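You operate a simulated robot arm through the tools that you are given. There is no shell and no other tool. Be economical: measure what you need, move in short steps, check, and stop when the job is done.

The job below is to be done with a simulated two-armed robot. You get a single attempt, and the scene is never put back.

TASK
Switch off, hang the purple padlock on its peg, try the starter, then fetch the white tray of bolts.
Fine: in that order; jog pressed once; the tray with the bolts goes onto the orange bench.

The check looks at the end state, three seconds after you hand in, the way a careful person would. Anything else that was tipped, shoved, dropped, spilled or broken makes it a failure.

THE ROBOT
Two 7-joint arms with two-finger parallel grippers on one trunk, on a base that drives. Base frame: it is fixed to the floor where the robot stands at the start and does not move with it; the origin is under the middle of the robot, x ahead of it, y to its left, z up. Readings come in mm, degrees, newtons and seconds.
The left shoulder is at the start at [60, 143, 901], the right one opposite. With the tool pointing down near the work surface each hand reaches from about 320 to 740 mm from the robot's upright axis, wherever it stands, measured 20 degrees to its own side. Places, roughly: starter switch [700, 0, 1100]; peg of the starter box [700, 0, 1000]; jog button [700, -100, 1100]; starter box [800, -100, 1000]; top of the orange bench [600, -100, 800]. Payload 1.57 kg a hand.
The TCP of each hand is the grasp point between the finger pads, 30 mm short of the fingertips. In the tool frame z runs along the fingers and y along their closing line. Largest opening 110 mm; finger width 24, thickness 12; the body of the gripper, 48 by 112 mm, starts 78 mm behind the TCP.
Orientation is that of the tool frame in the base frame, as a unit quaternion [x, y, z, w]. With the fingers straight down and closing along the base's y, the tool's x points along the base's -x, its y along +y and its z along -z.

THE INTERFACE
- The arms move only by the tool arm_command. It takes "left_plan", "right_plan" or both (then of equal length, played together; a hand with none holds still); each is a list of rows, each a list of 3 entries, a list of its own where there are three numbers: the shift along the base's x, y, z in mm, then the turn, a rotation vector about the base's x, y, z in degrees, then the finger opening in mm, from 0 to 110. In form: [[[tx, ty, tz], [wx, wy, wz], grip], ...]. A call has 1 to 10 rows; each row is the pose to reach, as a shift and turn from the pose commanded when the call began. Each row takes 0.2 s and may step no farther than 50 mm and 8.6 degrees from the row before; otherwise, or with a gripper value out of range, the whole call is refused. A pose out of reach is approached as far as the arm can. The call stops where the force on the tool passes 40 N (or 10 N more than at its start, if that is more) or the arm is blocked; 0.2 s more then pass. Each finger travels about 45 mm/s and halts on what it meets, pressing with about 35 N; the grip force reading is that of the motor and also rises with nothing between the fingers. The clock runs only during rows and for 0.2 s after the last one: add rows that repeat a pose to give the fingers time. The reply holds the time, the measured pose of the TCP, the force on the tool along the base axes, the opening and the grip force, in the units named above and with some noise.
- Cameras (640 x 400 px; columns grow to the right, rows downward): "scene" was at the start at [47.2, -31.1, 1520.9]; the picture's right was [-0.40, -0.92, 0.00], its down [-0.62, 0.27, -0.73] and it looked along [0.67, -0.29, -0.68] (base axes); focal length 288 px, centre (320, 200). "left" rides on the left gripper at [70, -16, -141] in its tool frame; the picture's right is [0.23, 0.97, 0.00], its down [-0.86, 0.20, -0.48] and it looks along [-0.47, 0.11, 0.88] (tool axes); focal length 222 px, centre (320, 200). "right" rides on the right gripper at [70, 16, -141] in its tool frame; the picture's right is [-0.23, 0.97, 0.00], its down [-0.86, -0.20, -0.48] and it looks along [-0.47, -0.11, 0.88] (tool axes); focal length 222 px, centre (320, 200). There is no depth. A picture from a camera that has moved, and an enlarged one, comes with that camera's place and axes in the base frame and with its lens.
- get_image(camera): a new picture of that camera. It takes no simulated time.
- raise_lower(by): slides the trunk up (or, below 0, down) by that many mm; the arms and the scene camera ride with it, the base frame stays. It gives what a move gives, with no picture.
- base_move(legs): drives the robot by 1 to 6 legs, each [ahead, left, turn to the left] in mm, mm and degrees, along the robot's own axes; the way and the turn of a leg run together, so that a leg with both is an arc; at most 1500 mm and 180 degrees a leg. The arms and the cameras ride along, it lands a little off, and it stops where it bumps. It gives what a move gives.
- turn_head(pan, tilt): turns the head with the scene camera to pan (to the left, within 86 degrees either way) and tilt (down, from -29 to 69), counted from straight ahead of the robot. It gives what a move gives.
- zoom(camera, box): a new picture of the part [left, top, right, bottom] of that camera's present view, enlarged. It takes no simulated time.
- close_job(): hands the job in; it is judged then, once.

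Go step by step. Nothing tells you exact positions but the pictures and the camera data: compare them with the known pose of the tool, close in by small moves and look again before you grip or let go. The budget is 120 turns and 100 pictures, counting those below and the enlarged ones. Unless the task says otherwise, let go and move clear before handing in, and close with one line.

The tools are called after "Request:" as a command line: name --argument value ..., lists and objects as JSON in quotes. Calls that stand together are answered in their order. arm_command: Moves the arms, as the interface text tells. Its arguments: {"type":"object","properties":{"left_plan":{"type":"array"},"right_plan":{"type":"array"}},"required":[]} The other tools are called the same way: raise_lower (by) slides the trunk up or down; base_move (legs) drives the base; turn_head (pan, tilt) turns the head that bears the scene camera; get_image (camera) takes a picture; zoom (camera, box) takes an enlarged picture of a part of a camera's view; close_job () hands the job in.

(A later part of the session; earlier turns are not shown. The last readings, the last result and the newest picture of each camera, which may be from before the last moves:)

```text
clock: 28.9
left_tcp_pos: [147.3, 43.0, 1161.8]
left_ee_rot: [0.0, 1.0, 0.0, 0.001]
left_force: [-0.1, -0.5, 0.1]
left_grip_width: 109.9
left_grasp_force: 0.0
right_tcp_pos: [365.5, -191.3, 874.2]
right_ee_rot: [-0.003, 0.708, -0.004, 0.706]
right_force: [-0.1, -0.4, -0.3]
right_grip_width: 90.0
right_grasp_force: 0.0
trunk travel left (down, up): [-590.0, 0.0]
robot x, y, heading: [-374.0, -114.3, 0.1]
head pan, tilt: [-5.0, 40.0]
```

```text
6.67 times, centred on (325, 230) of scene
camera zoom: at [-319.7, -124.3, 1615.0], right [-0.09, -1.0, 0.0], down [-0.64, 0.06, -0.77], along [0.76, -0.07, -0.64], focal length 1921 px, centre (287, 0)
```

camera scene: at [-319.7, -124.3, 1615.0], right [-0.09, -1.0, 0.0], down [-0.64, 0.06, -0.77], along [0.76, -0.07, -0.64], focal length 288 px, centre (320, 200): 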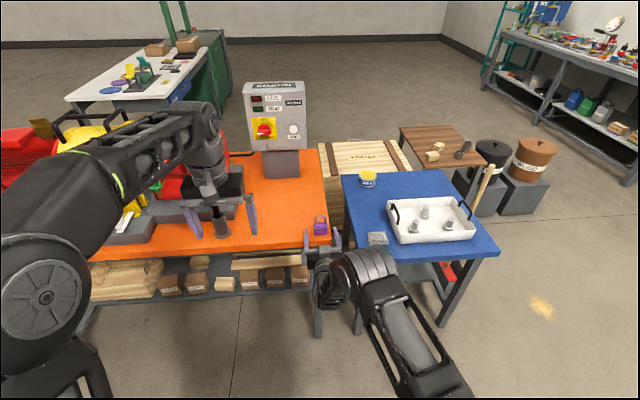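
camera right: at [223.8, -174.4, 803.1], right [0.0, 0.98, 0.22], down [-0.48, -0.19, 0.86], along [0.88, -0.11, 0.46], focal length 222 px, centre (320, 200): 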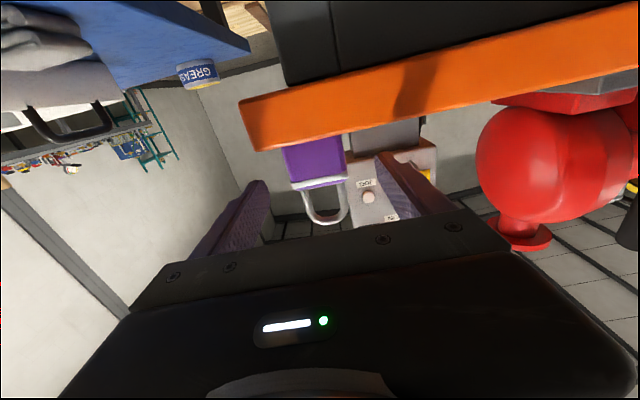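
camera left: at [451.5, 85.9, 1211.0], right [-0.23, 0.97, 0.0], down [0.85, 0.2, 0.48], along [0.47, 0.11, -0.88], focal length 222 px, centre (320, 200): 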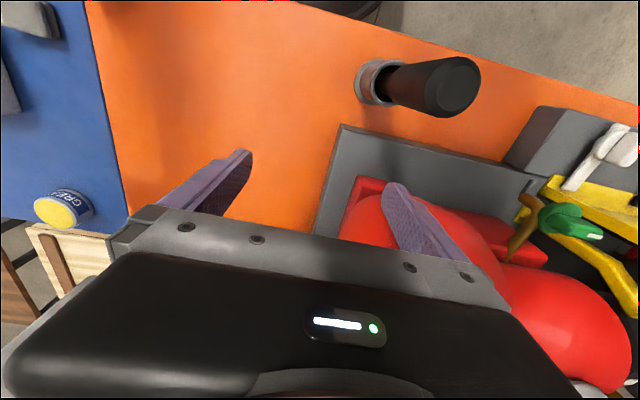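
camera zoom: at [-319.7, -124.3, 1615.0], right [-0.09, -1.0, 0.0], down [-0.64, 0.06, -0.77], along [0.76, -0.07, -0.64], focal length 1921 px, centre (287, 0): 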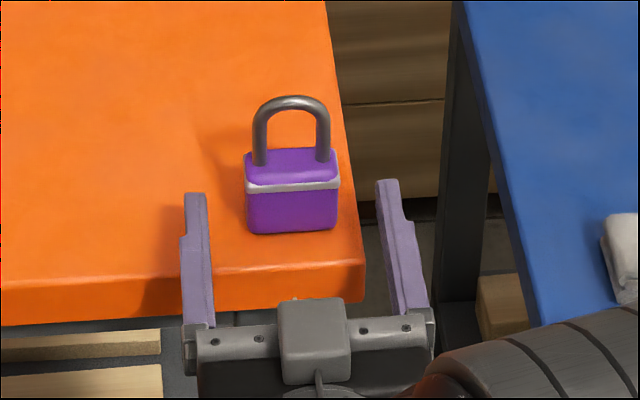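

The padlock is centred between the fingers (front face x≈400, z 840–885). I'll lower 12 mm, advance 32 mm and close.

Request:
arm_command --right_plan '[[[0, -1, -12], [0, 0, 0], 90], [[16, -1, -12], [0, 0, 0], 90], [[32, -1, -12], [0, 0, 0], 90], [[32, -1, -12], [0, 0, 0], 80]]'

Request:
zoom --camera "scene" --box '[285, 200, 365, 260]'

Request:
zoom --camera "right" --box '[220, 110, 420, 240]'

```text
clock: 29.9
left_tcp_pos: [146.0, 42.9, 1161.4]
left_ee_rot: [0.0, 1.0, -0.001, 0.002]
left_force: [0.5, -0.5, 0.9]
left_grip_width: 110.3
left_grasp_force: 0.1
right_tcp_pos: [397.8, -191.4, 861.8]
right_ee_rot: [-0.002, 0.708, -0.005, 0.706]
right_force: [-0.1, 0.9, 0.8]
right_grip_width: 79.8
right_grasp_force: 0.1
trunk travel left (down, up): [-590.0, 0.0]
robot x, y, heading: [-374.6, -114.9, -0.3]
head pan, tilt: [-5.0, 40.0]
```

```text
6.67 times, centred on (325, 230) of scene
camera zoom: at [-319.9, -124.1, 1615.0], right [-0.09, -1.0, 0.0], down [-0.64, 0.06, -0.77], along [0.76, -0.07, -0.64], focal length 1921 px, centre (287, 0)
```

zoom: 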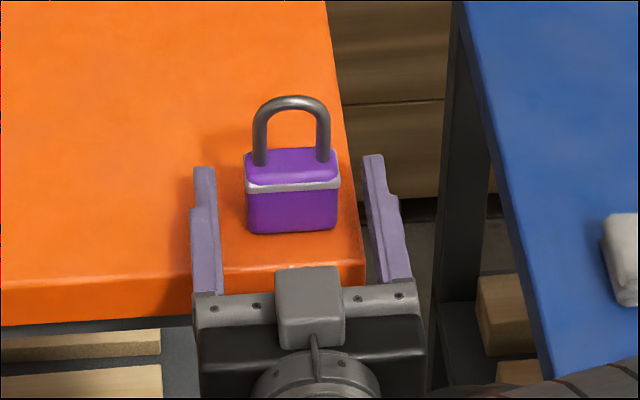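

```text
3.08 times, centred on (320, 175) of right
camera zoom: at [255.0, -175.4, 790.8], right [0.0, 0.98, 0.22], down [-0.48, -0.19, 0.86], along [0.88, -0.11, 0.46], focal length 684 px, centre (320, 277)
```

zoom: 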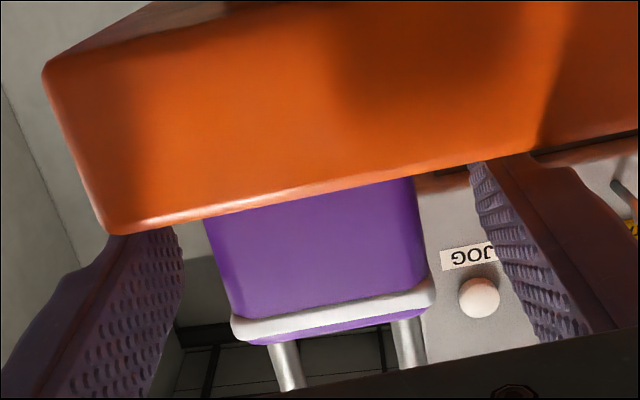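

Request:
arm_command --right_plan '[[[0, 0, 0], [0, 0, 0], 70], [[0, 0, 0], [0, 0, 0], 60], [[0, 0, 0], [0, 0, 0], 50], [[0, 0, 0], [0, 0, 0], 40], [[0, 0, 0], [0, 0, 0], 30], [[0, 0, 0], [0, 0, 0], 30]]'

Request:
zoom --camera "scene" --box '[285, 200, 365, 260]'

```text
clock: 31.3
left_tcp_pos: [146.6, 42.9, 1160.0]
left_ee_rot: [0.0, 1.0, 0.0, 0.002]
left_force: [0.4, -0.4, -0.2]
left_grip_width: 109.7
left_grasp_force: 0.0
right_tcp_pos: [397.5, -190.8, 861.9]
right_ee_rot: [-0.002, 0.708, -0.005, 0.706]
right_force: [-0.4, 0.1, 0.2]
right_grip_width: 49.3
right_grasp_force: 35.1
trunk travel left (down, up): [-590.0, 0.0]
robot x, y, heading: [-374.1, -118.2, -0.2]
head pan, tilt: [-5.0, 40.0]
```

```text
6.67 times, centred on (325, 230) of scene
camera zoom: at [-319.8, -124.2, 1615.0], right [-0.09, -1.0, 0.0], down [-0.64, 0.06, -0.77], along [0.76, -0.07, -0.64], focal length 1921 px, centre (287, 0)
```

zoom: 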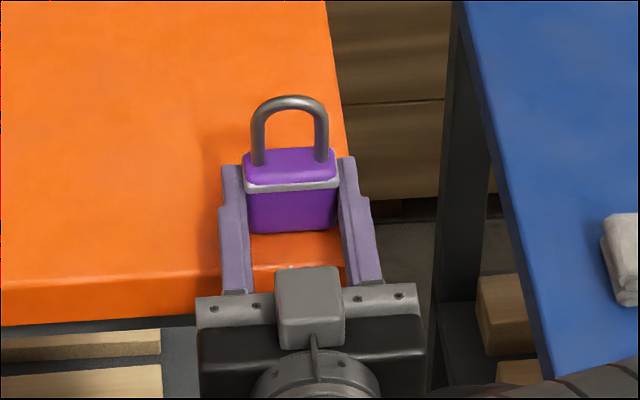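

The padlock is gripped at 49.3 mm. I'll lift straight up and check it.

Request:
arm_command --right_plan '[[[0, 0, 15], [0, 0, 0], 30], [[0, 0, 40], [0, 0, 0], 30], [[0, 0, 70], [0, 0, 0], 30], [[0, 0, 100], [0, 0, 0], 30], [[0, 0, 130], [0, 0, 0], 30]]'

Request:
base_move --legs '[[150, 118, 0]]'

Request:
get_image --camera "right"

Request:
get_image --camera "scene"

```text
clock: 32.5
left_tcp_pos: [146.9, 42.3, 1161.3]
left_ee_rot: [0.0, 1.0, -0.001, 0.002]
left_force: [-0.2, -1.0, 0.3]
left_grip_width: 109.7
left_grasp_force: 0.0
right_tcp_pos: [396.7, -192.0, 993.0]
right_ee_rot: [-0.004, 0.709, -0.004, 0.705]
right_force: [0.0, 0.1, -1.1]
right_grip_width: 49.2
right_grasp_force: 35.4
trunk travel left (down, up): [-590.0, 0.0]
robot x, y, heading: [-375.7, -118.4, -0.3]
head pan, tilt: [-5.0, 40.0]
```

```text
clock: 34.1
left_tcp_pos: [297.4, 162.6, 1159.5]
left_ee_rot: [-0.001, 1.0, -0.001, 0.001]
left_force: [0.1, 0.0, 0.1]
left_grip_width: 110.1
left_grasp_force: 0.0
right_tcp_pos: [548.2, -73.8, 992.5]
right_ee_rot: [-0.002, 0.708, -0.004, 0.706]
right_force: [0.6, 0.2, -1.6]
right_grip_width: 49.5
right_grasp_force: 35.0
trunk travel left (down, up): [-590.0, 0.0]
robot x, y, heading: [-225.4, 1.3, 0.1]
head pan, tilt: [-5.0, 40.0]
```

```text
60 pictures are left
camera right: at [406.2, -57.0, 920.2], right [0.0, 0.98, 0.22], down [-0.48, -0.19, 0.86], along [0.88, -0.11, 0.46], focal length 222 px, centre (320, 200)
```

right: 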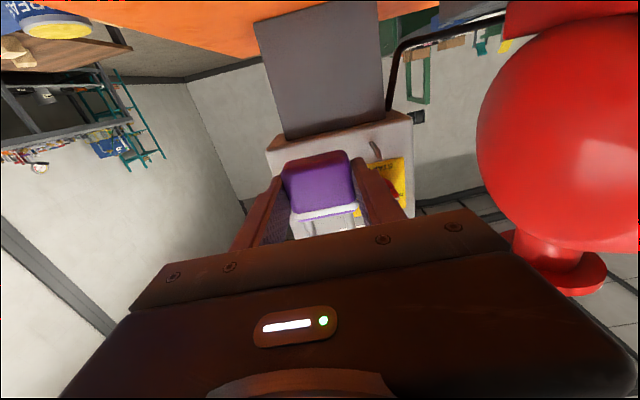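

```text
59 pictures are left
camera scene: at [-168.5, -5.3, 1614.9], right [-0.09, -1.0, 0.0], down [-0.64, 0.05, -0.77], along [0.76, -0.07, -0.64], focal length 288 px, centre (320, 200)
```

scene: 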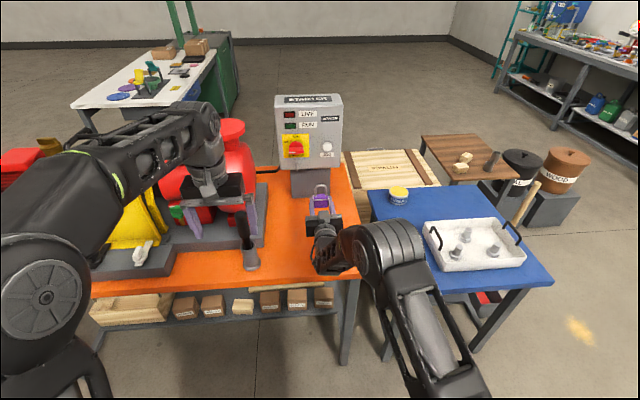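

Request:
zoom --camera "right" --box '[270, 120, 430, 240]'

Request:
zoom --camera "scene" --box '[270, 120, 360, 220]'

```text
3.33 times, centred on (350, 180) of right
camera zoom: at [406.2, -57.0, 920.2], right [0.0, 0.98, 0.22], down [-0.48, -0.19, 0.86], along [0.88, -0.11, 0.46], focal length 740 px, centre (220, 267)
```

zoom: 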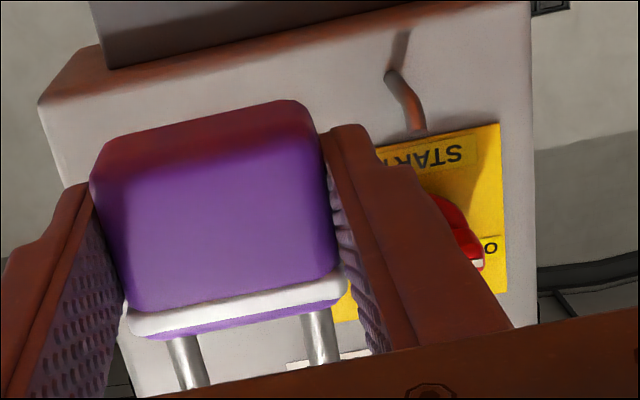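

```text
4.00 times, centred on (315, 170) of scene
camera zoom: at [-168.5, -5.3, 1614.9], right [-0.09, -1.0, 0.0], down [-0.64, 0.05, -0.77], along [0.76, -0.07, -0.64], focal length 1153 px, centre (340, 320)
```

zoom: 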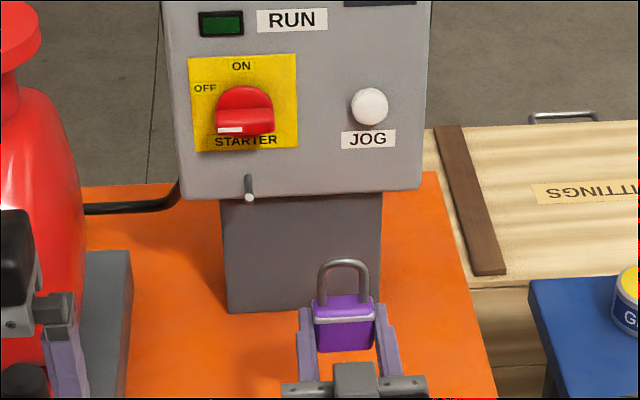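

The peg tip is at about [704, -0.5, 1030], sloping slightly upward towards the tip, and the padlock is well held. I'll drive 75 mm forward and line the shackle up in front of the peg.

Request:
base_move --legs '[[75, 0, 0]]'

Request:
arm_command --right_plan '[[[0, 20, -2], [0, 0, 0], 30], [[10, 45, -4], [0, 0, 0], 30], [[20, 73, -6], [0, 0, 0], 30], [[27, 73, -6], [0, 0, 0], 30], [[27, 73, -6], [0, 0, 0], 30]]'

Request:
zoom --camera "right" --box '[220, 80, 420, 240]'

Request:
zoom --camera "scene" --box '[250, 110, 370, 230]'

```text
clock: 35.1
left_tcp_pos: [373.1, 162.8, 1159.3]
left_ee_rot: [0.0, 1.0, 0.0, 0.001]
left_force: [0.1, -0.6, -0.6]
left_grip_width: 109.9
left_grasp_force: 0.0
right_tcp_pos: [623.4, -73.3, 991.1]
right_ee_rot: [-0.003, 0.709, -0.004, 0.706]
right_force: [0.8, -1.0, -1.7]
right_grip_width: 49.5
right_grasp_force: 34.9
trunk travel left (down, up): [-590.0, 0.0]
robot x, y, heading: [-146.8, 0.5, 0.2]
head pan, tilt: [-5.0, 40.0]
```

```text
clock: 36.3
left_tcp_pos: [370.8, 162.5, 1160.5]
left_ee_rot: [0.0, 1.0, -0.001, 0.002]
left_force: [0.1, -0.5, 0.4]
left_grip_width: 110.4
left_grasp_force: 0.0
right_tcp_pos: [649.6, -0.7, 986.1]
right_ee_rot: [-0.003, 0.708, -0.004, 0.706]
right_force: [-0.3, 0.6, -1.6]
right_grip_width: 49.1
right_grasp_force: 35.1
trunk travel left (down, up): [-590.0, 0.0]
robot x, y, heading: [-151.3, 1.7, 0.0]
head pan, tilt: [-5.0, 40.0]
```

```text
2.50 times, centred on (320, 160) of right
camera zoom: at [507.1, 16.0, 914.9], right [0.0, 0.98, 0.22], down [-0.48, -0.19, 0.86], along [0.88, -0.11, 0.46], focal length 555 px, centre (320, 300)
```

zoom: 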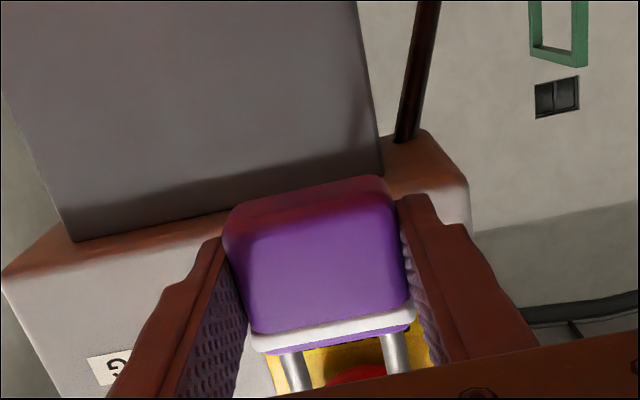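

```text
3.33 times, centred on (310, 170) of scene
camera zoom: at [-95.1, -5.7, 1615.0], right [-0.09, -1.0, 0.0], down [-0.64, 0.05, -0.77], along [0.76, -0.07, -0.64], focal length 961 px, centre (353, 300)
```

zoom: 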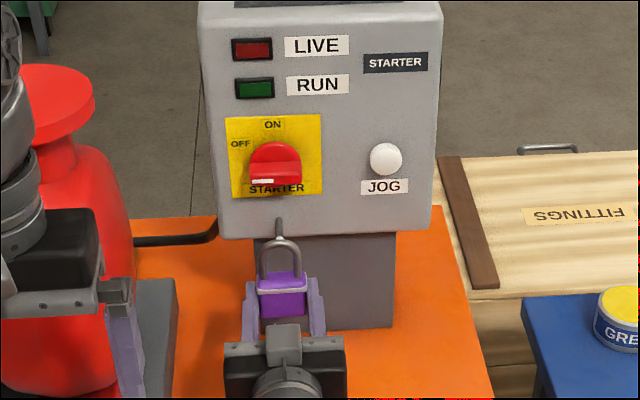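

Request:
zoom --camera "scene" --box '[265, 160, 313, 220]'

```text
6.67 times, centred on (289, 190) of scene
camera zoom: at [-95.1, -5.7, 1615.0], right [-0.09, -1.0, 0.0], down [-0.64, 0.05, -0.77], along [0.76, -0.07, -0.64], focal length 1921 px, centre (527, 267)
```

zoom: 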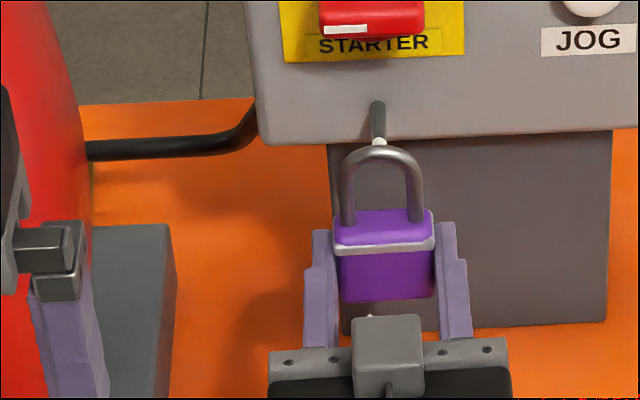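

Aligned in y to about 1 mm. I'll advance slowly until the shackle is just over the peg tip, then look.

Request:
arm_command --right_plan '[[[10, 0, 0], [0, 0, 0], 30], [[20, 0, 0], [0, 0, 0], 30], [[30, 0, 0], [0, 0, 0], 30], [[38, 0, 0], [0, 0, 0], 30], [[46, 0, 0], [0, 0, 0], 30]]'

Request:
zoom --camera "scene" --box '[265, 150, 313, 210]'

Request:
zoom --camera "right" --box '[220, 80, 420, 240]'

```text
clock: 37.5
left_tcp_pos: [371.8, 162.4, 1160.2]
left_ee_rot: [-0.001, 1.0, -0.001, 0.0]
left_force: [0.8, 1.1, 0.4]
left_grip_width: 110.2
left_grasp_force: 0.2
right_tcp_pos: [695.0, -0.0, 985.8]
right_ee_rot: [-0.003, 0.708, -0.005, 0.706]
right_force: [0.3, 0.5, -1.5]
right_grip_width: 49.6
right_grasp_force: 35.0
trunk travel left (down, up): [-590.0, 0.0]
robot x, y, heading: [-151.1, 2.2, 0.1]
head pan, tilt: [-5.0, 40.0]
```

```text
6.67 times, centred on (289, 180) of scene
camera zoom: at [-94.8, -6.0, 1615.0], right [-0.09, -1.0, 0.0], down [-0.64, 0.05, -0.77], along [0.76, -0.07, -0.64], focal length 1921 px, centre (527, 333)
```

zoom: 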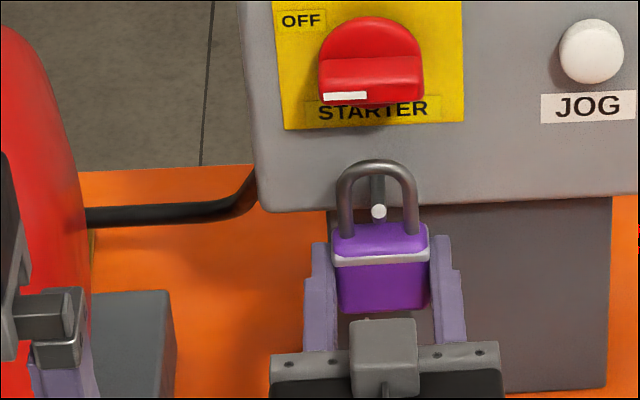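

```text
2.50 times, centred on (320, 160) of right
camera zoom: at [553.6, 16.0, 914.2], right [0.0, 0.98, 0.22], down [-0.48, -0.19, 0.86], along [0.88, -0.11, 0.46], focal length 555 px, centre (320, 300)
```

zoom: 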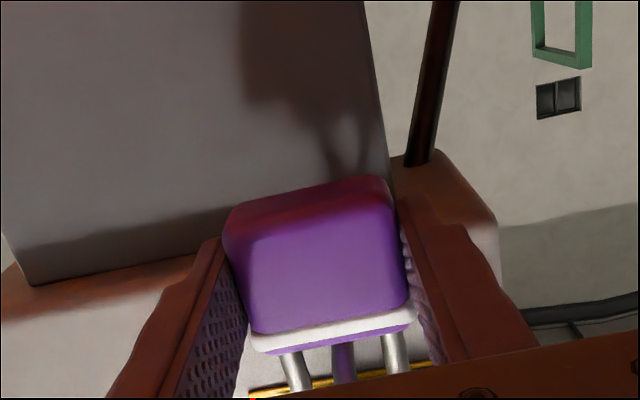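

The peg has gone through the shackle. I'll advance 10 mm more and lower until the shackle rests on the peg.

Request:
arm_command --right_plan '[[[5, 0, 0], [0, 0, 0], 30], [[10, 0, 0], [0, 0, 0], 30], [[10, 0, -3], [0, 0, 0], 30], [[10, 0, -6], [0, 0, 0], 30], [[10, 0, -9], [0, 0, 0], 30], [[10, 0, -12], [0, 0, 0], 30]]'

Request:
zoom --camera "scene" --box '[265, 150, 313, 210]'

```text
clock: 38.9
left_tcp_pos: [371.9, 163.6, 1161.1]
left_ee_rot: [0.0, 1.0, 0.0, 0.001]
left_force: [0.2, -0.4, 0.0]
left_grip_width: 109.8
left_grasp_force: 0.1
right_tcp_pos: [707.0, -0.5, 974.0]
right_ee_rot: [-0.003, 0.708, -0.004, 0.706]
right_force: [0.0, -0.7, -2.1]
right_grip_width: 49.3
right_grasp_force: 34.7
trunk travel left (down, up): [-590.0, 0.0]
robot x, y, heading: [-151.2, -0.9, -0.3]
head pan, tilt: [-5.0, 40.0]
```

```text
6.67 times, centred on (289, 180) of scene
camera zoom: at [-95.0, -6.0, 1615.0], right [-0.09, -1.0, 0.0], down [-0.64, 0.05, -0.77], along [0.76, -0.07, -0.64], focal length 1921 px, centre (527, 333)
```

zoom: 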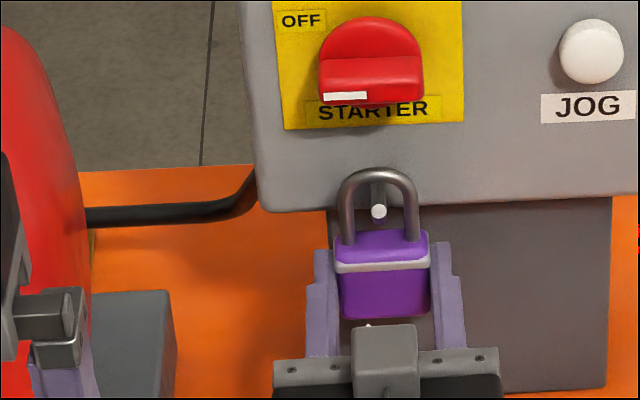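

Request:
arm_command --right_plan '[[[0, 0, -2], [0, 0, 0], 30], [[0, 0, -4], [0, 0, 0], 30], [[0, 0, -6], [0, 0, 0], 30]]'

Request:
zoom --camera "scene" --box '[265, 150, 313, 210]'

```text
clock: 39.7
left_tcp_pos: [371.8, 162.6, 1159.5]
left_ee_rot: [0.0, 1.0, 0.0, 0.001]
left_force: [0.3, 0.1, -1.0]
left_grip_width: 110.1
left_grasp_force: 0.0
right_tcp_pos: [704.5, 1.4, 967.4]
right_ee_rot: [-0.002, 0.708, -0.004, 0.706]
right_force: [-0.9, 0.1, -1.8]
right_grip_width: 49.1
right_grasp_force: 35.1
trunk travel left (down, up): [-590.0, 0.0]
robot x, y, heading: [-149.3, 0.5, 0.1]
head pan, tilt: [-5.0, 40.0]
```

```text
6.67 times, centred on (289, 180) of scene
camera zoom: at [-95.0, -6.0, 1615.0], right [-0.09, -1.0, 0.0], down [-0.64, 0.05, -0.77], along [0.76, -0.07, -0.64], focal length 1921 px, centre (527, 333)
```

zoom: 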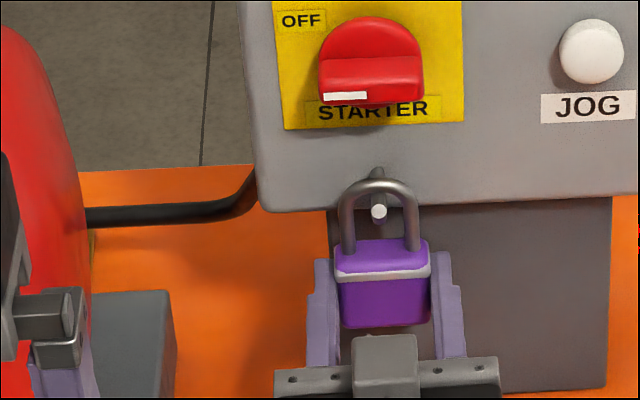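

Nearly resting now; I'll lower a few millimetres more until it takes load.

Request:
arm_command --right_plan '[[[1, 0, -2], [0, 0, 0], 30], [[1, 0, -4], [0, 0, 0], 30], [[1, 0, -5], [0, 0, 0], 30]]'

Request:
zoom --camera "scene" --box '[265, 150, 313, 210]'

```text
clock: 40.5
left_tcp_pos: [371.2, 161.9, 1160.2]
left_ee_rot: [-0.001, 1.0, -0.001, 0.002]
left_force: [-0.8, -0.2, -0.4]
left_grip_width: 109.9
left_grasp_force: 0.0
right_tcp_pos: [707.0, -0.1, 966.0]
right_ee_rot: [-0.003, 0.707, -0.005, 0.707]
right_force: [1.0, 0.3, 5.0]
right_grip_width: 49.2
right_grasp_force: 34.4
trunk travel left (down, up): [-590.0, 0.0]
robot x, y, heading: [-154.8, -0.7, 0.3]
head pan, tilt: [-5.0, 40.0]
```

```text
6.67 times, centred on (289, 180) of scene
camera zoom: at [-95.7, -5.9, 1615.1], right [-0.09, -1.0, 0.0], down [-0.64, 0.05, -0.77], along [0.76, -0.07, -0.64], focal length 1921 px, centre (527, 333)
```

zoom: 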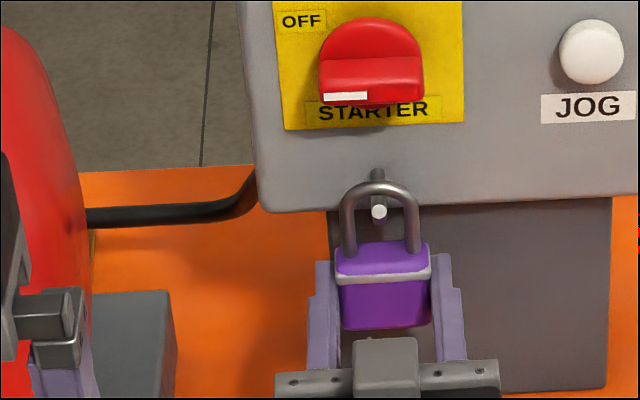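

The padlock rests on the peg (upward force now present). I'll release it and back straight out.

Request:
arm_command --right_plan '[[[0, 0, 1], [0, 0, 0], 30], [[0, 0, 1], [0, 0, 0], 55], [[0, 0, 1], [0, 0, 0], 75], [[0, 0, 1], [0, 0, 0], 90], [[0, 0, 1], [0, 0, 0], 90], [[0, 0, 1], [0, 0, 0], 90], [[-20, 0, 1], [0, 0, 0], 90], [[-50, 0, 1], [0, 0, 0], 90], [[-90, 0, 1], [0, 0, 0], 90], [[-120, 0, 1], [0, 0, 0], 90]]'

Request:
zoom --camera "scene" --box '[245, 100, 365, 220]'

Request:
get_image --camera "right"

```text
clock: 42.7
left_tcp_pos: [371.6, 162.5, 1160.7]
left_ee_rot: [0.0, 1.0, -0.001, 0.002]
left_force: [-0.7, -0.7, -0.3]
left_grip_width: 110.3
left_grasp_force: 0.1
right_tcp_pos: [583.3, 0.6, 964.8]
right_ee_rot: [-0.003, 0.708, -0.004, 0.706]
right_force: [-0.1, 1.0, -0.1]
right_grip_width: 90.2
right_grasp_force: 0.1
trunk travel left (down, up): [-590.0, 0.0]
robot x, y, heading: [-148.6, 0.0, 0.0]
head pan, tilt: [-5.0, 40.0]
```

```text
3.33 times, centred on (305, 160) of scene
camera zoom: at [-95.5, -6.0, 1615.0], right [-0.09, -1.0, 0.0], down [-0.64, 0.05, -0.77], along [0.76, -0.07, -0.64], focal length 961 px, centre (370, 333)
```

zoom: 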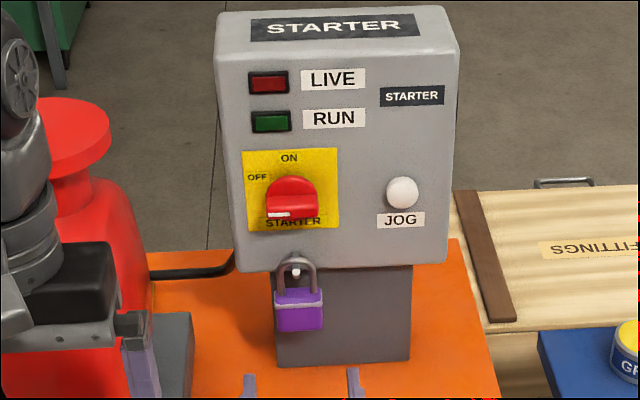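

```text
47 pictures are left
camera right: at [443.0, 16.2, 893.4], right [0.0, 0.98, 0.22], down [-0.48, -0.19, 0.86], along [0.88, -0.11, 0.46], focal length 222 px, centre (320, 200)
```

right: 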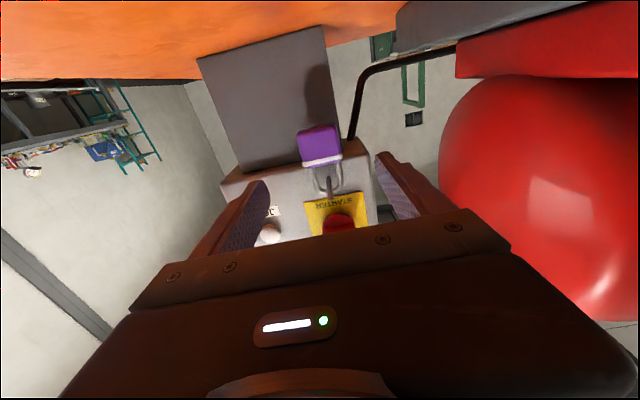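

The padlock hangs on the peg. Next I'll close the fingers and line up with the JOG button.

Request:
arm_command --right_plan '[[[0, -20, 20], [0, 0, 0], 60], [[0, -45, 45], [0, 0, 0], 30], [[0, -70, 75], [0, 0, 0], 0], [[0, -95, 105], [0, 0, 0], 0], [[20, -112, 130], [0, 0, 0], 0], [[57, -112, 130], [0, 0, 0], 0], [[57, -112, 130], [0, 0, 0], 0]]'

Request:
zoom --camera "right" --box '[220, 100, 420, 240]'

Request:
zoom --camera "scene" --box '[265, 130, 345, 190]'

```text
clock: 44.3
left_tcp_pos: [369.2, 162.0, 1161.5]
left_ee_rot: [0.0, 1.0, 0.0, 0.001]
left_force: [0.2, -0.6, -0.6]
left_grip_width: 110.2
left_grasp_force: 0.1
right_tcp_pos: [643.3, -106.8, 1095.1]
right_ee_rot: [0.001, 0.708, -0.008, 0.706]
right_force: [0.2, 0.0, -1.7]
right_grip_width: 0.0
right_grasp_force: 20.8
right hand out of reach, approached as far as the arm can: row 5, 6, 7
trunk travel left (down, up): [-590.0, 0.0]
robot x, y, heading: [-149.5, 0.4, -0.1]
head pan, tilt: [-5.0, 40.0]
```

```text
2.86 times, centred on (320, 170) of right
camera zoom: at [500.4, -88.8, 1023.4], right [0.01, 0.98, 0.22], down [-0.48, -0.18, 0.86], along [0.88, -0.11, 0.46], focal length 635 px, centre (320, 286)
```

zoom: 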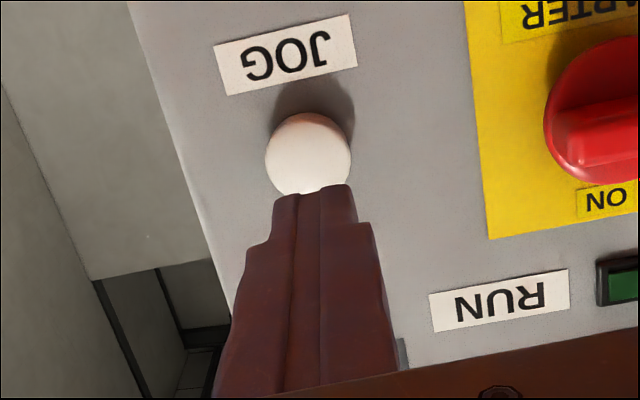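

```text
6.67 times, centred on (305, 160) of scene
camera zoom: at [-96.2, -6.2, 1615.1], right [-0.09, -1.0, 0.0], down [-0.64, 0.05, -0.77], along [0.76, -0.07, -0.64], focal length 1921 px, centre (420, 467)
```

zoom: 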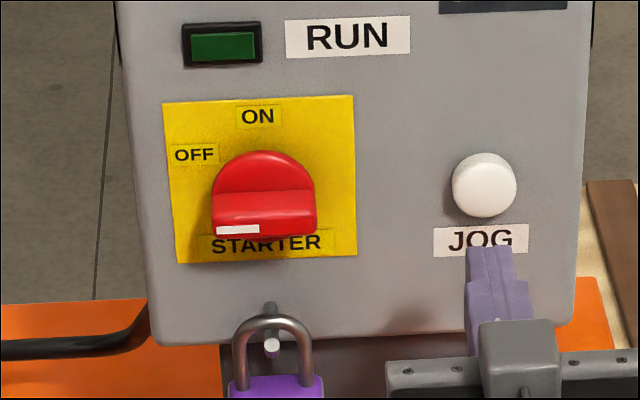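

Request:
arm_command --right_plan '[[[15, -2, -1], [0, 0, 0.3], 0], [[30, -4, -2], [0, 0, 0.6], 0], [[45, -5, -3], [0, 0, 0.8], 0]]'

Request:
zoom --camera "right" --box '[220, 100, 420, 240]'

Request:
zoom --camera "scene" --box '[265, 130, 345, 190]'

```text
clock: 45.1
left_tcp_pos: [371.8, 161.6, 1160.8]
left_ee_rot: [0.0, 1.0, -0.001, 0.0]
left_force: [0.0, 0.5, 0.0]
left_grip_width: 109.9
left_grasp_force: 0.1
right_tcp_pos: [690.8, -100.5, 1092.4]
right_ee_rot: [-0.004, 0.709, -0.004, 0.705]
right_force: [-0.1, 0.5, 1.0]
right_grip_width: 0.0
right_grasp_force: 21.1
right hand out of reach, approached as far as the arm can: row 1, 2, 3
trunk travel left (down, up): [-590.0, 0.0]
robot x, y, heading: [-150.9, 2.6, -0.1]
head pan, tilt: [-5.0, 40.0]
```

```text
2.86 times, centred on (320, 170) of right
camera zoom: at [548.3, -85.8, 1021.5], right [0.0, 0.98, 0.22], down [-0.47, -0.19, 0.86], along [0.88, -0.1, 0.46], focal length 635 px, centre (320, 286)
```

zoom: 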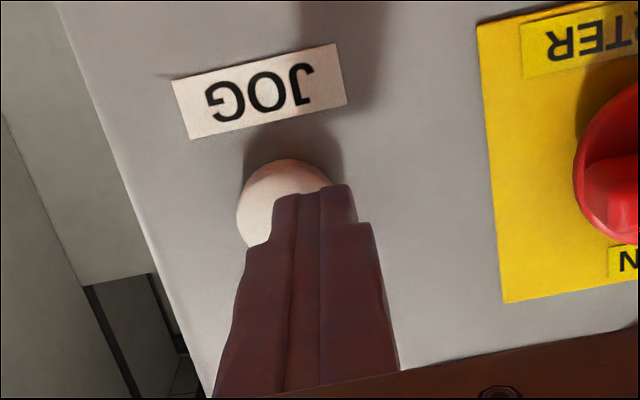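

```text
6.67 times, centred on (305, 160) of scene
camera zoom: at [-94.9, -6.1, 1615.0], right [-0.09, -1.0, 0.0], down [-0.64, 0.05, -0.77], along [0.76, -0.07, -0.64], focal length 1921 px, centre (420, 467)
```

zoom: 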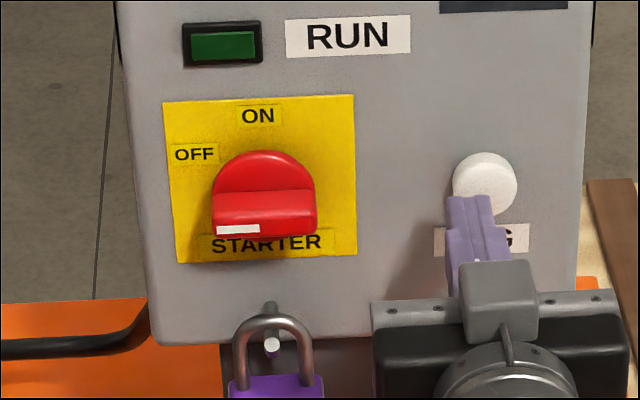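

The arm is at its limit in y, so I'll back off a little and strafe the base right 40 mm to line up comfortably.

Request:
arm_command --right_plan '[[[-20, 10, 0], [0, 0, 0], 0], [[-40, 20, 0], [0, 0, 0], 0]]'

Request:
base_move --legs '[[0, -40, 0]]'

```text
clock: 45.7
left_tcp_pos: [370.9, 162.2, 1160.9]
left_ee_rot: [0.0, 1.0, -0.001, 0.001]
left_force: [0.1, -0.1, -0.4]
left_grip_width: 110.2
left_grasp_force: 0.2
right_tcp_pos: [650.0, -81.6, 1092.2]
right_ee_rot: [-0.007, 0.708, 0.002, 0.706]
right_force: [0.3, 0.0, 0.1]
right_grip_width: 0.2
right_grasp_force: 20.9
trunk travel left (down, up): [-590.0, 0.0]
robot x, y, heading: [-152.9, 1.3, 0.4]
head pan, tilt: [-5.0, 40.0]
```

```text
clock: 46.6
left_tcp_pos: [371.3, 119.7, 1162.3]
left_ee_rot: [-0.001, 1.0, 0.0, 0.002]
left_force: [0.2, -0.8, 0.6]
left_grip_width: 110.1
left_grasp_force: 0.1
right_tcp_pos: [648.4, -123.7, 1092.6]
right_ee_rot: [-0.007, 0.708, 0.001, 0.706]
right_force: [0.3, 0.1, 0.2]
right_grip_width: 0.0
right_grasp_force: 21.0
trunk travel left (down, up): [-590.0, 0.0]
robot x, y, heading: [-152.6, -39.2, 0.0]
head pan, tilt: [-5.0, 40.0]
```

Request:
arm_command --right_plan '[[[0, 12, 0], [0, 0, 0], 0], [[15, 12, 0], [0, 0, 0], 0], [[30, 12, 0], [0, 0, 0], 0], [[42, 12, 0], [0, 0, 0], 0]]'

Request:
zoom --camera "right" --box '[220, 100, 420, 240]'

Request:
zoom --camera "scene" --box '[235, 110, 355, 200]'

```text
clock: 47.6
left_tcp_pos: [372.6, 121.5, 1160.6]
left_ee_rot: [-0.001, 1.0, -0.001, 0.001]
left_force: [0.3, 1.2, 0.9]
left_grip_width: 110.0
left_grasp_force: 0.1
right_tcp_pos: [692.6, -110.1, 1092.1]
right_ee_rot: [-0.006, 0.708, 0.0, 0.706]
right_force: [-0.1, 0.7, 0.4]
right_grip_width: 0.0
right_grasp_force: 21.4
trunk travel left (down, up): [-590.0, 0.0]
robot x, y, heading: [-152.4, -43.0, -0.0]
head pan, tilt: [-5.0, 40.0]
```

```text
2.86 times, centred on (320, 170) of right
camera zoom: at [549.9, -96.0, 1021.2], right [-0.01, 0.98, 0.22], down [-0.47, -0.2, 0.86], along [0.88, -0.09, 0.46], focal length 635 px, centre (320, 286)
```

zoom: 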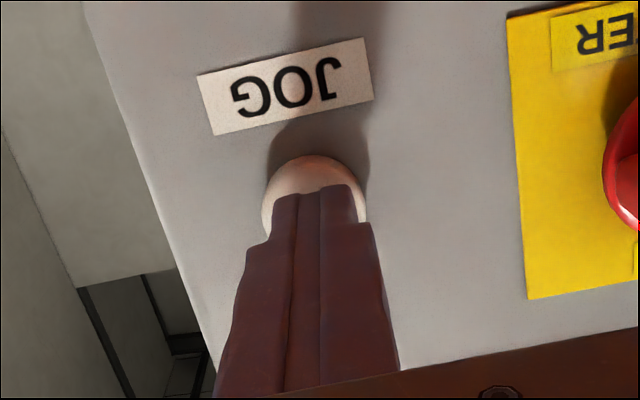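

```text
4.44 times, centred on (295, 155) of scene
camera zoom: at [-94.8, -46.4, 1615.0], right [-0.08, -1.0, 0.0], down [-0.64, 0.05, -0.77], along [0.76, -0.07, -0.64], focal length 1281 px, centre (431, 400)
```

zoom: 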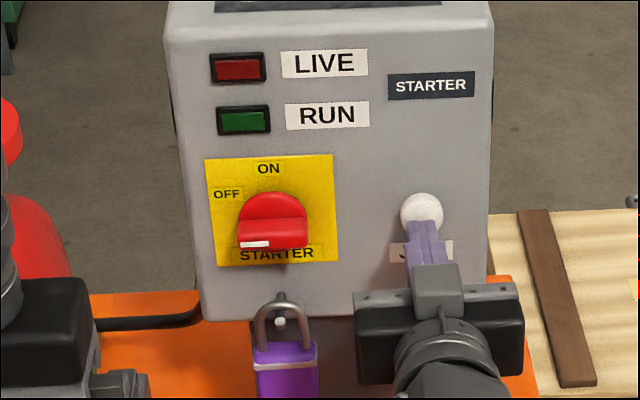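

Well aligned. Now I'll press with one continuous slow forward motion until force stops it, then back out.

Request:
arm_command --right_plan '[[[3, -1, -1], [0, 0, 0], 0], [[6, -1, -1], [0, 0, 0], 0], [[9, -1, -1], [0, 0, 0], 0], [[12, -1, -1], [0, 0, 0], 0], [[15, -1, -1], [0, 0, 0], 0], [[17, -1, -1], [0, 0, 0], 0], [[19, -1, -1], [0, 0, 0], 0], [[21, -1, -1], [0, 0, 0], 0]]'

Request:
zoom --camera "scene" --box '[235, 110, 355, 200]'

```text
clock: 49.4
left_tcp_pos: [368.9, 121.1, 1162.1]
left_ee_rot: [-0.001, 1.0, -0.001, 0.002]
left_force: [-0.2, 0.4, -0.2]
left_grip_width: 110.3
left_grasp_force: 0.0
right_tcp_pos: [709.4, -108.7, 1092.0]
right_ee_rot: [-0.009, 0.708, 0.002, 0.706]
right_force: [-25.8, -0.3, -2.9]
right_grip_width: 0.0
right_grasp_force: 21.5
trunk travel left (down, up): [-590.0, 0.0]
robot x, y, heading: [-150.8, -39.3, -0.0]
head pan, tilt: [-5.0, 40.0]
```

```text
4.44 times, centred on (295, 155) of scene
camera zoom: at [-99.3, -46.4, 1615.1], right [-0.09, -1.0, 0.0], down [-0.64, 0.05, -0.77], along [0.76, -0.07, -0.64], focal length 1281 px, centre (431, 400)
```

zoom: 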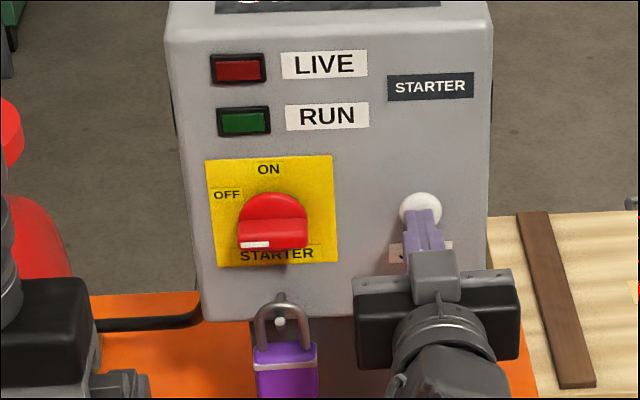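

Request:
arm_command --right_plan '[[[2, 0, 0], [0, 0, 0], 0], [[4, 0, 0], [0, 0, 0], 0], [[6, 0, 0], [0, 0, 0], 0], [[8, 0, 0], [0, 0, 0], 0]]'

Request:
zoom --camera "right" --box '[220, 100, 420, 240]'

```text
clock: 50.0
left_tcp_pos: [366.1, 120.6, 1162.9]
left_ee_rot: [0.0, 1.0, -0.001, 0.004]
left_force: [-0.1, 0.6, 0.3]
left_grip_width: 110.3
left_grasp_force: 0.0
right_tcp_pos: [710.2, -109.7, 1092.0]
right_ee_rot: [-0.007, 0.708, 0.0, 0.706]
right_force: [-32.1, -3.0, 2.8]
right_grip_width: 0.0
right_grasp_force: 21.3
trunk travel left (down, up): [-590.0, 0.0]
robot x, y, heading: [-152.2, -38.8, 0.3]
head pan, tilt: [-5.0, 40.0]
stopped in row 3 (right hand): the force on the tool passed its limit (the readings are from after the stop); the commanded pose is now the measured one
```

```text
2.86 times, centred on (320, 170) of right
camera zoom: at [567.7, -96.3, 1020.6], right [-0.01, 0.98, 0.22], down [-0.47, -0.2, 0.86], along [0.88, -0.09, 0.46], focal length 635 px, centre (320, 286)
```

zoom: 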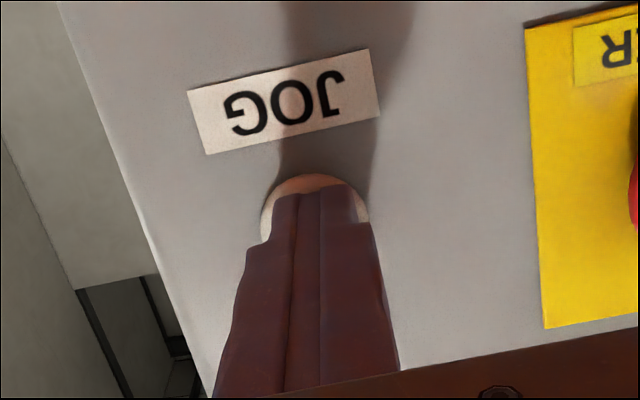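

The button was pressed against its stop. I'll retreat in one motion, park the arm pointing down, then look at the tray.

Request:
arm_command --right_plan '[[[-20, 0, 0], [0, 0, 0], 0], [[-50, 0, 0], [0, 0, 0], 0], [[-90, 0, 0], [0, 0, 0], 0], [[-130, 0, 0], [0, 0, 0], 0], [[-150, 0, 0], [0, 0, 0], 0]]'

Request:
base_move --legs '[[-130, 0, 0]]'

Request:
arm_command --right_plan '[[[0, -20, 5], [0, 8.5, 0], 30], [[-10, -40, 10], [0, 17, 0], 60], [[-20, -60, 15], [0, 25.5, 0], 90], [[-30, -80, 20], [0, 34, 0], 110], [[-40, -100, 25], [0, 42.5, 0], 110], [[-50, -120, 30], [0, 51, 0], 110], [[-60, -140, 35], [0, 59.5, 0], 110], [[-70, -160, 40], [0, 68, 0], 110], [[-80, -180, 45], [0, 76.5, 0], 110], [[-90, -200, 50], [0, 85, 0], 110]]'

Request:
turn_head --pan -25 --tilt 42

Request:
get_image --camera "scene"

```text
clock: 51.2
left_tcp_pos: [370.8, 121.2, 1160.3]
left_ee_rot: [-0.001, 1.0, 0.0, 0.002]
left_force: [0.8, 0.1, -0.2]
left_grip_width: 109.8
left_grasp_force: 0.0
right_tcp_pos: [564.9, -109.9, 1089.1]
right_ee_rot: [-0.007, 0.709, 0.001, 0.705]
right_force: [0.0, 0.2, 0.2]
right_grip_width: 0.0
right_grasp_force: 20.9
trunk travel left (down, up): [-590.0, 0.0]
robot x, y, heading: [-149.1, -38.7, 0.0]
head pan, tilt: [-5.0, 40.0]
```

```text
clock: 52.5
left_tcp_pos: [238.5, 122.0, 1160.8]
left_ee_rot: [0.0, 1.0, -0.001, 0.003]
left_force: [-0.7, 0.0, -0.4]
left_grip_width: 109.9
left_grasp_force: 0.0
right_tcp_pos: [436.5, -110.0, 1091.3]
right_ee_rot: [-0.01, 0.709, 0.003, 0.705]
right_force: [-0.6, 0.0, 0.4]
right_grip_width: 0.2
right_grasp_force: 21.4
trunk travel left (down, up): [-590.0, 0.0]
robot x, y, heading: [-284.2, -40.7, 0.2]
head pan, tilt: [-5.0, 40.0]
```

```text
clock: 54.7
left_tcp_pos: [241.5, 122.4, 1161.0]
left_ee_rot: [-0.001, 1.0, -0.001, 0.001]
left_force: [-0.5, -0.1, 0.2]
left_grip_width: 109.8
left_grasp_force: 0.0
right_tcp_pos: [350.4, -302.7, 1137.1]
right_ee_rot: [-0.006, 0.998, 0.007, 0.063]
right_force: [0.0, 0.6, -0.7]
right_grip_width: 109.9
right_grasp_force: 0.0
right hand out of reach, approached as far as the arm can: row 10
trunk travel left (down, up): [-590.0, 0.0]
robot x, y, heading: [-278.4, -39.6, 0.1]
head pan, tilt: [-5.0, 40.0]
```

```text
clock: 55.5
left_tcp_pos: [240.6, 122.1, 1161.2]
left_ee_rot: [-0.001, 1.0, -0.001, 0.002]
left_force: [-0.6, 0.5, 0.9]
left_grip_width: 110.2
left_grasp_force: 0.2
right_tcp_pos: [350.4, -302.8, 1137.9]
right_ee_rot: [-0.005, 0.998, 0.007, 0.064]
right_force: [-0.1, 0.5, -0.5]
right_grip_width: 110.0
right_grasp_force: 0.1
trunk travel left (down, up): [-590.0, 0.0]
robot x, y, heading: [-277.6, -40.9, 0.0]
head pan, tilt: [-25.0, 42.0]
```

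```text
38 pictures are left
camera scene: at [-233.8, -74.4, 1612.1], right [-0.42, -0.91, 0.0], down [-0.61, 0.28, -0.74], along [0.67, -0.31, -0.67], focal length 288 px, centre (320, 200)
```

scene: 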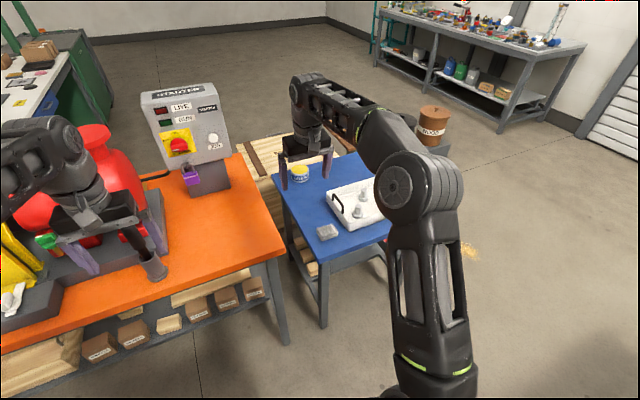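

Everything at the starter is done; LIVE is dark. The tray sits at about [535, -660, 757] with handles near y≈-509 and y≈-810. I'll strafe over to stand in front of it.

Request:
base_move --legs '[[0, -620, 0]]'

Request:
turn_head --pan 0 --tilt 45

Request:
get_image --camera "scene"

```text
clock: 59.0
left_tcp_pos: [243.5, -499.5, 1159.6]
left_ee_rot: [0.001, 1.0, -0.001, 0.003]
left_force: [0.9, 0.0, -0.6]
left_grip_width: 110.0
left_grasp_force: 0.1
right_tcp_pos: [351.1, -924.8, 1136.1]
right_ee_rot: [-0.005, 0.998, 0.006, 0.064]
right_force: [0.0, -0.5, -0.7]
right_grip_width: 110.2
right_grasp_force: 0.0
trunk travel left (down, up): [-590.0, 0.0]
robot x, y, heading: [-277.8, -664.9, -0.0]
head pan, tilt: [-25.0, 42.0]
```

```text
clock: 59.9
left_tcp_pos: [242.4, -499.1, 1160.7]
left_ee_rot: [0.0, 1.0, -0.001, 0.002]
left_force: [-0.3, -0.4, -0.5]
left_grip_width: 110.0
left_grasp_force: 0.1
right_tcp_pos: [351.4, -924.7, 1137.2]
right_ee_rot: [-0.005, 0.998, 0.006, 0.064]
right_force: [0.3, -0.5, 0.7]
right_grip_width: 109.7
right_grasp_force: 0.0
trunk travel left (down, up): [-590.0, 0.0]
robot x, y, heading: [-280.8, -660.1, 0.1]
head pan, tilt: [0.0, 45.0]
```

```text
37 pictures are left
camera scene: at [-227.0, -659.8, 1607.7], right [0.0, -1.0, 0.0], down [-0.71, 0.0, -0.71], along [0.71, 0.0, -0.71], focal length 288 px, centre (320, 200)
```

scene: 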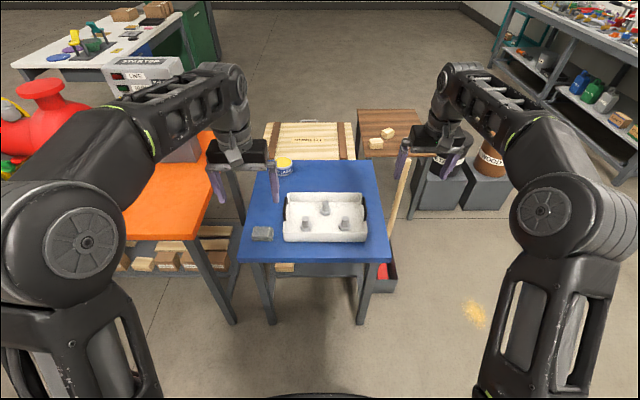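

Request:
zoom --camera "scene" --box '[230, 145, 410, 275]'

```text
3.08 times, centred on (320, 210) of scene
camera zoom: at [-227.0, -659.8, 1607.7], right [0.0, -1.0, 0.0], down [-0.71, 0.0, -0.71], along [0.71, 0.0, -0.71], focal length 887 px, centre (320, 169)
```

zoom: 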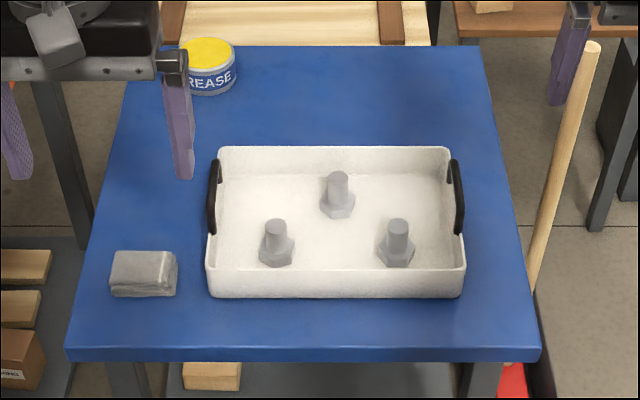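

Tray handles: bars about x 551, left y≈-522, right y≈-837, z≈777, with the tray body about 313 × 215 mm. I'll drive up to the table and bring both hands down-pointing above the handles.

Request:
base_move --legs '[[270, -12, 0]]'

Request:
arm_command --right_plan '[[[-14, 20, -15], [0, 3.7, 0], 90], [[-28, 40, -30], [0, 7.3, 0], 80], [[-42, 60, -50], [0, 7.3, 0], 80], [[-56, 75, -80], [0, 7.3, 0], 80], [[-68, 88, -110], [0, 7.3, 0], 80], [[-68, 88, -150], [0, 7.3, 0], 80], [[-68, 88, -190], [0, 7.3, 0], 80]]' --left_plan '[[[10, -5, -15], [0, 0, 0], 90], [[20, -10, -30], [0, 0, 0], 80], [[30, -15, -55], [0, 0, 0], 80], [[40, -22, -85], [0, 0, 0], 80], [[40, -22, -120], [0, 0, 0], 80], [[40, -22, -165], [0, 0, 0], 80], [[40, -22, -210], [0, 0, 0], 80]]'

Request:
get_image --camera "scene"

Request:
get_image --camera "right"

Request:
get_image --camera "left"

```text
clock: 61.8
left_tcp_pos: [514.3, -511.3, 1160.0]
left_ee_rot: [0.0, 1.0, 0.0, 0.0]
left_force: [0.7, 0.4, -0.3]
left_grip_width: 109.7
left_grasp_force: 0.0
right_tcp_pos: [621.7, -937.1, 1136.5]
right_ee_rot: [-0.005, 0.998, 0.007, 0.064]
right_force: [0.6, 0.4, 0.8]
right_grip_width: 109.9
right_grasp_force: 0.1
trunk travel left (down, up): [-590.0, 0.0]
robot x, y, heading: [-10.0, -671.2, 0.0]
head pan, tilt: [0.0, 45.0]
```

```text
clock: 63.4
left_tcp_pos: [553.6, -532.6, 951.1]
left_ee_rot: [0.0, 1.0, -0.001, 0.002]
left_force: [0.3, 0.3, 0.5]
left_grip_width: 80.0
left_grasp_force: 0.0
right_tcp_pos: [552.4, -847.1, 947.3]
right_ee_rot: [-0.004, 1.0, 0.006, 0.001]
right_force: [-1.1, 0.3, 0.0]
right_grip_width: 79.9
right_grasp_force: 0.1
trunk travel left (down, up): [-590.0, 0.0]
robot x, y, heading: [-8.0, -670.6, -0.0]
head pan, tilt: [0.0, 45.0]
```

```text
35 pictures are left
camera scene: at [43.7, -671.1, 1607.8], right [0.0, -1.0, 0.0], down [-0.71, 0.0, -0.71], along [0.71, 0.0, -0.71], focal length 288 px, centre (320, 200)
```

scene: 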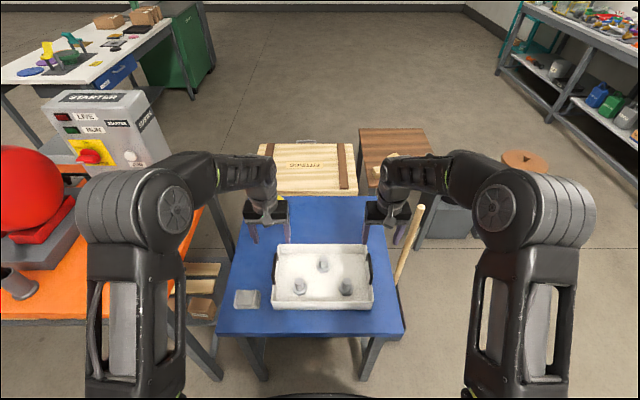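

```text
34 pictures are left
camera right: at [481.4, -833.7, 1086.3], right [0.22, 0.98, 0.01], down [0.86, -0.2, 0.48], along [0.47, -0.09, -0.88], focal length 222 px, centre (320, 200)
```

right: 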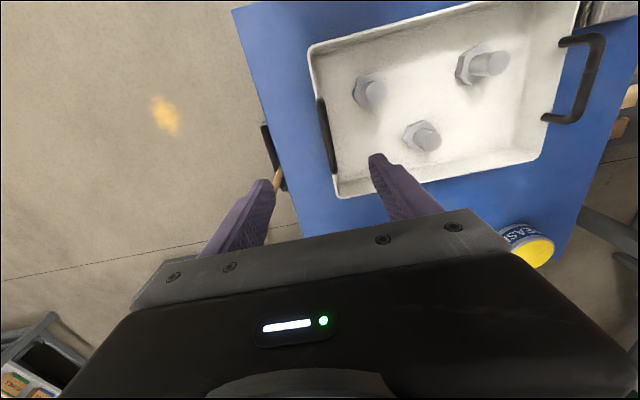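

```text
33 pictures are left
camera left: at [481.4, -549.3, 1091.0], right [-0.23, 0.97, 0.0], down [0.85, 0.2, 0.48], along [0.47, 0.11, -0.88], focal length 222 px, centre (320, 200)
```

left: 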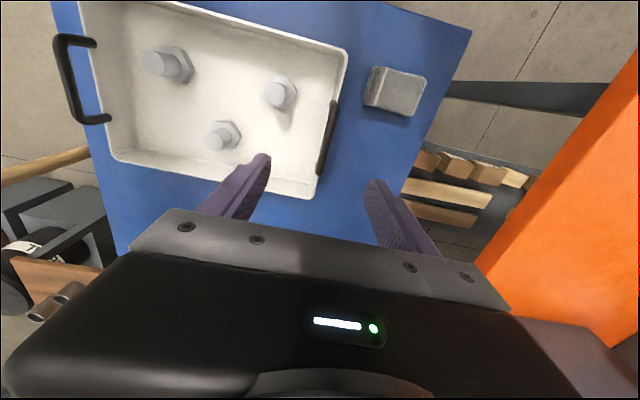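

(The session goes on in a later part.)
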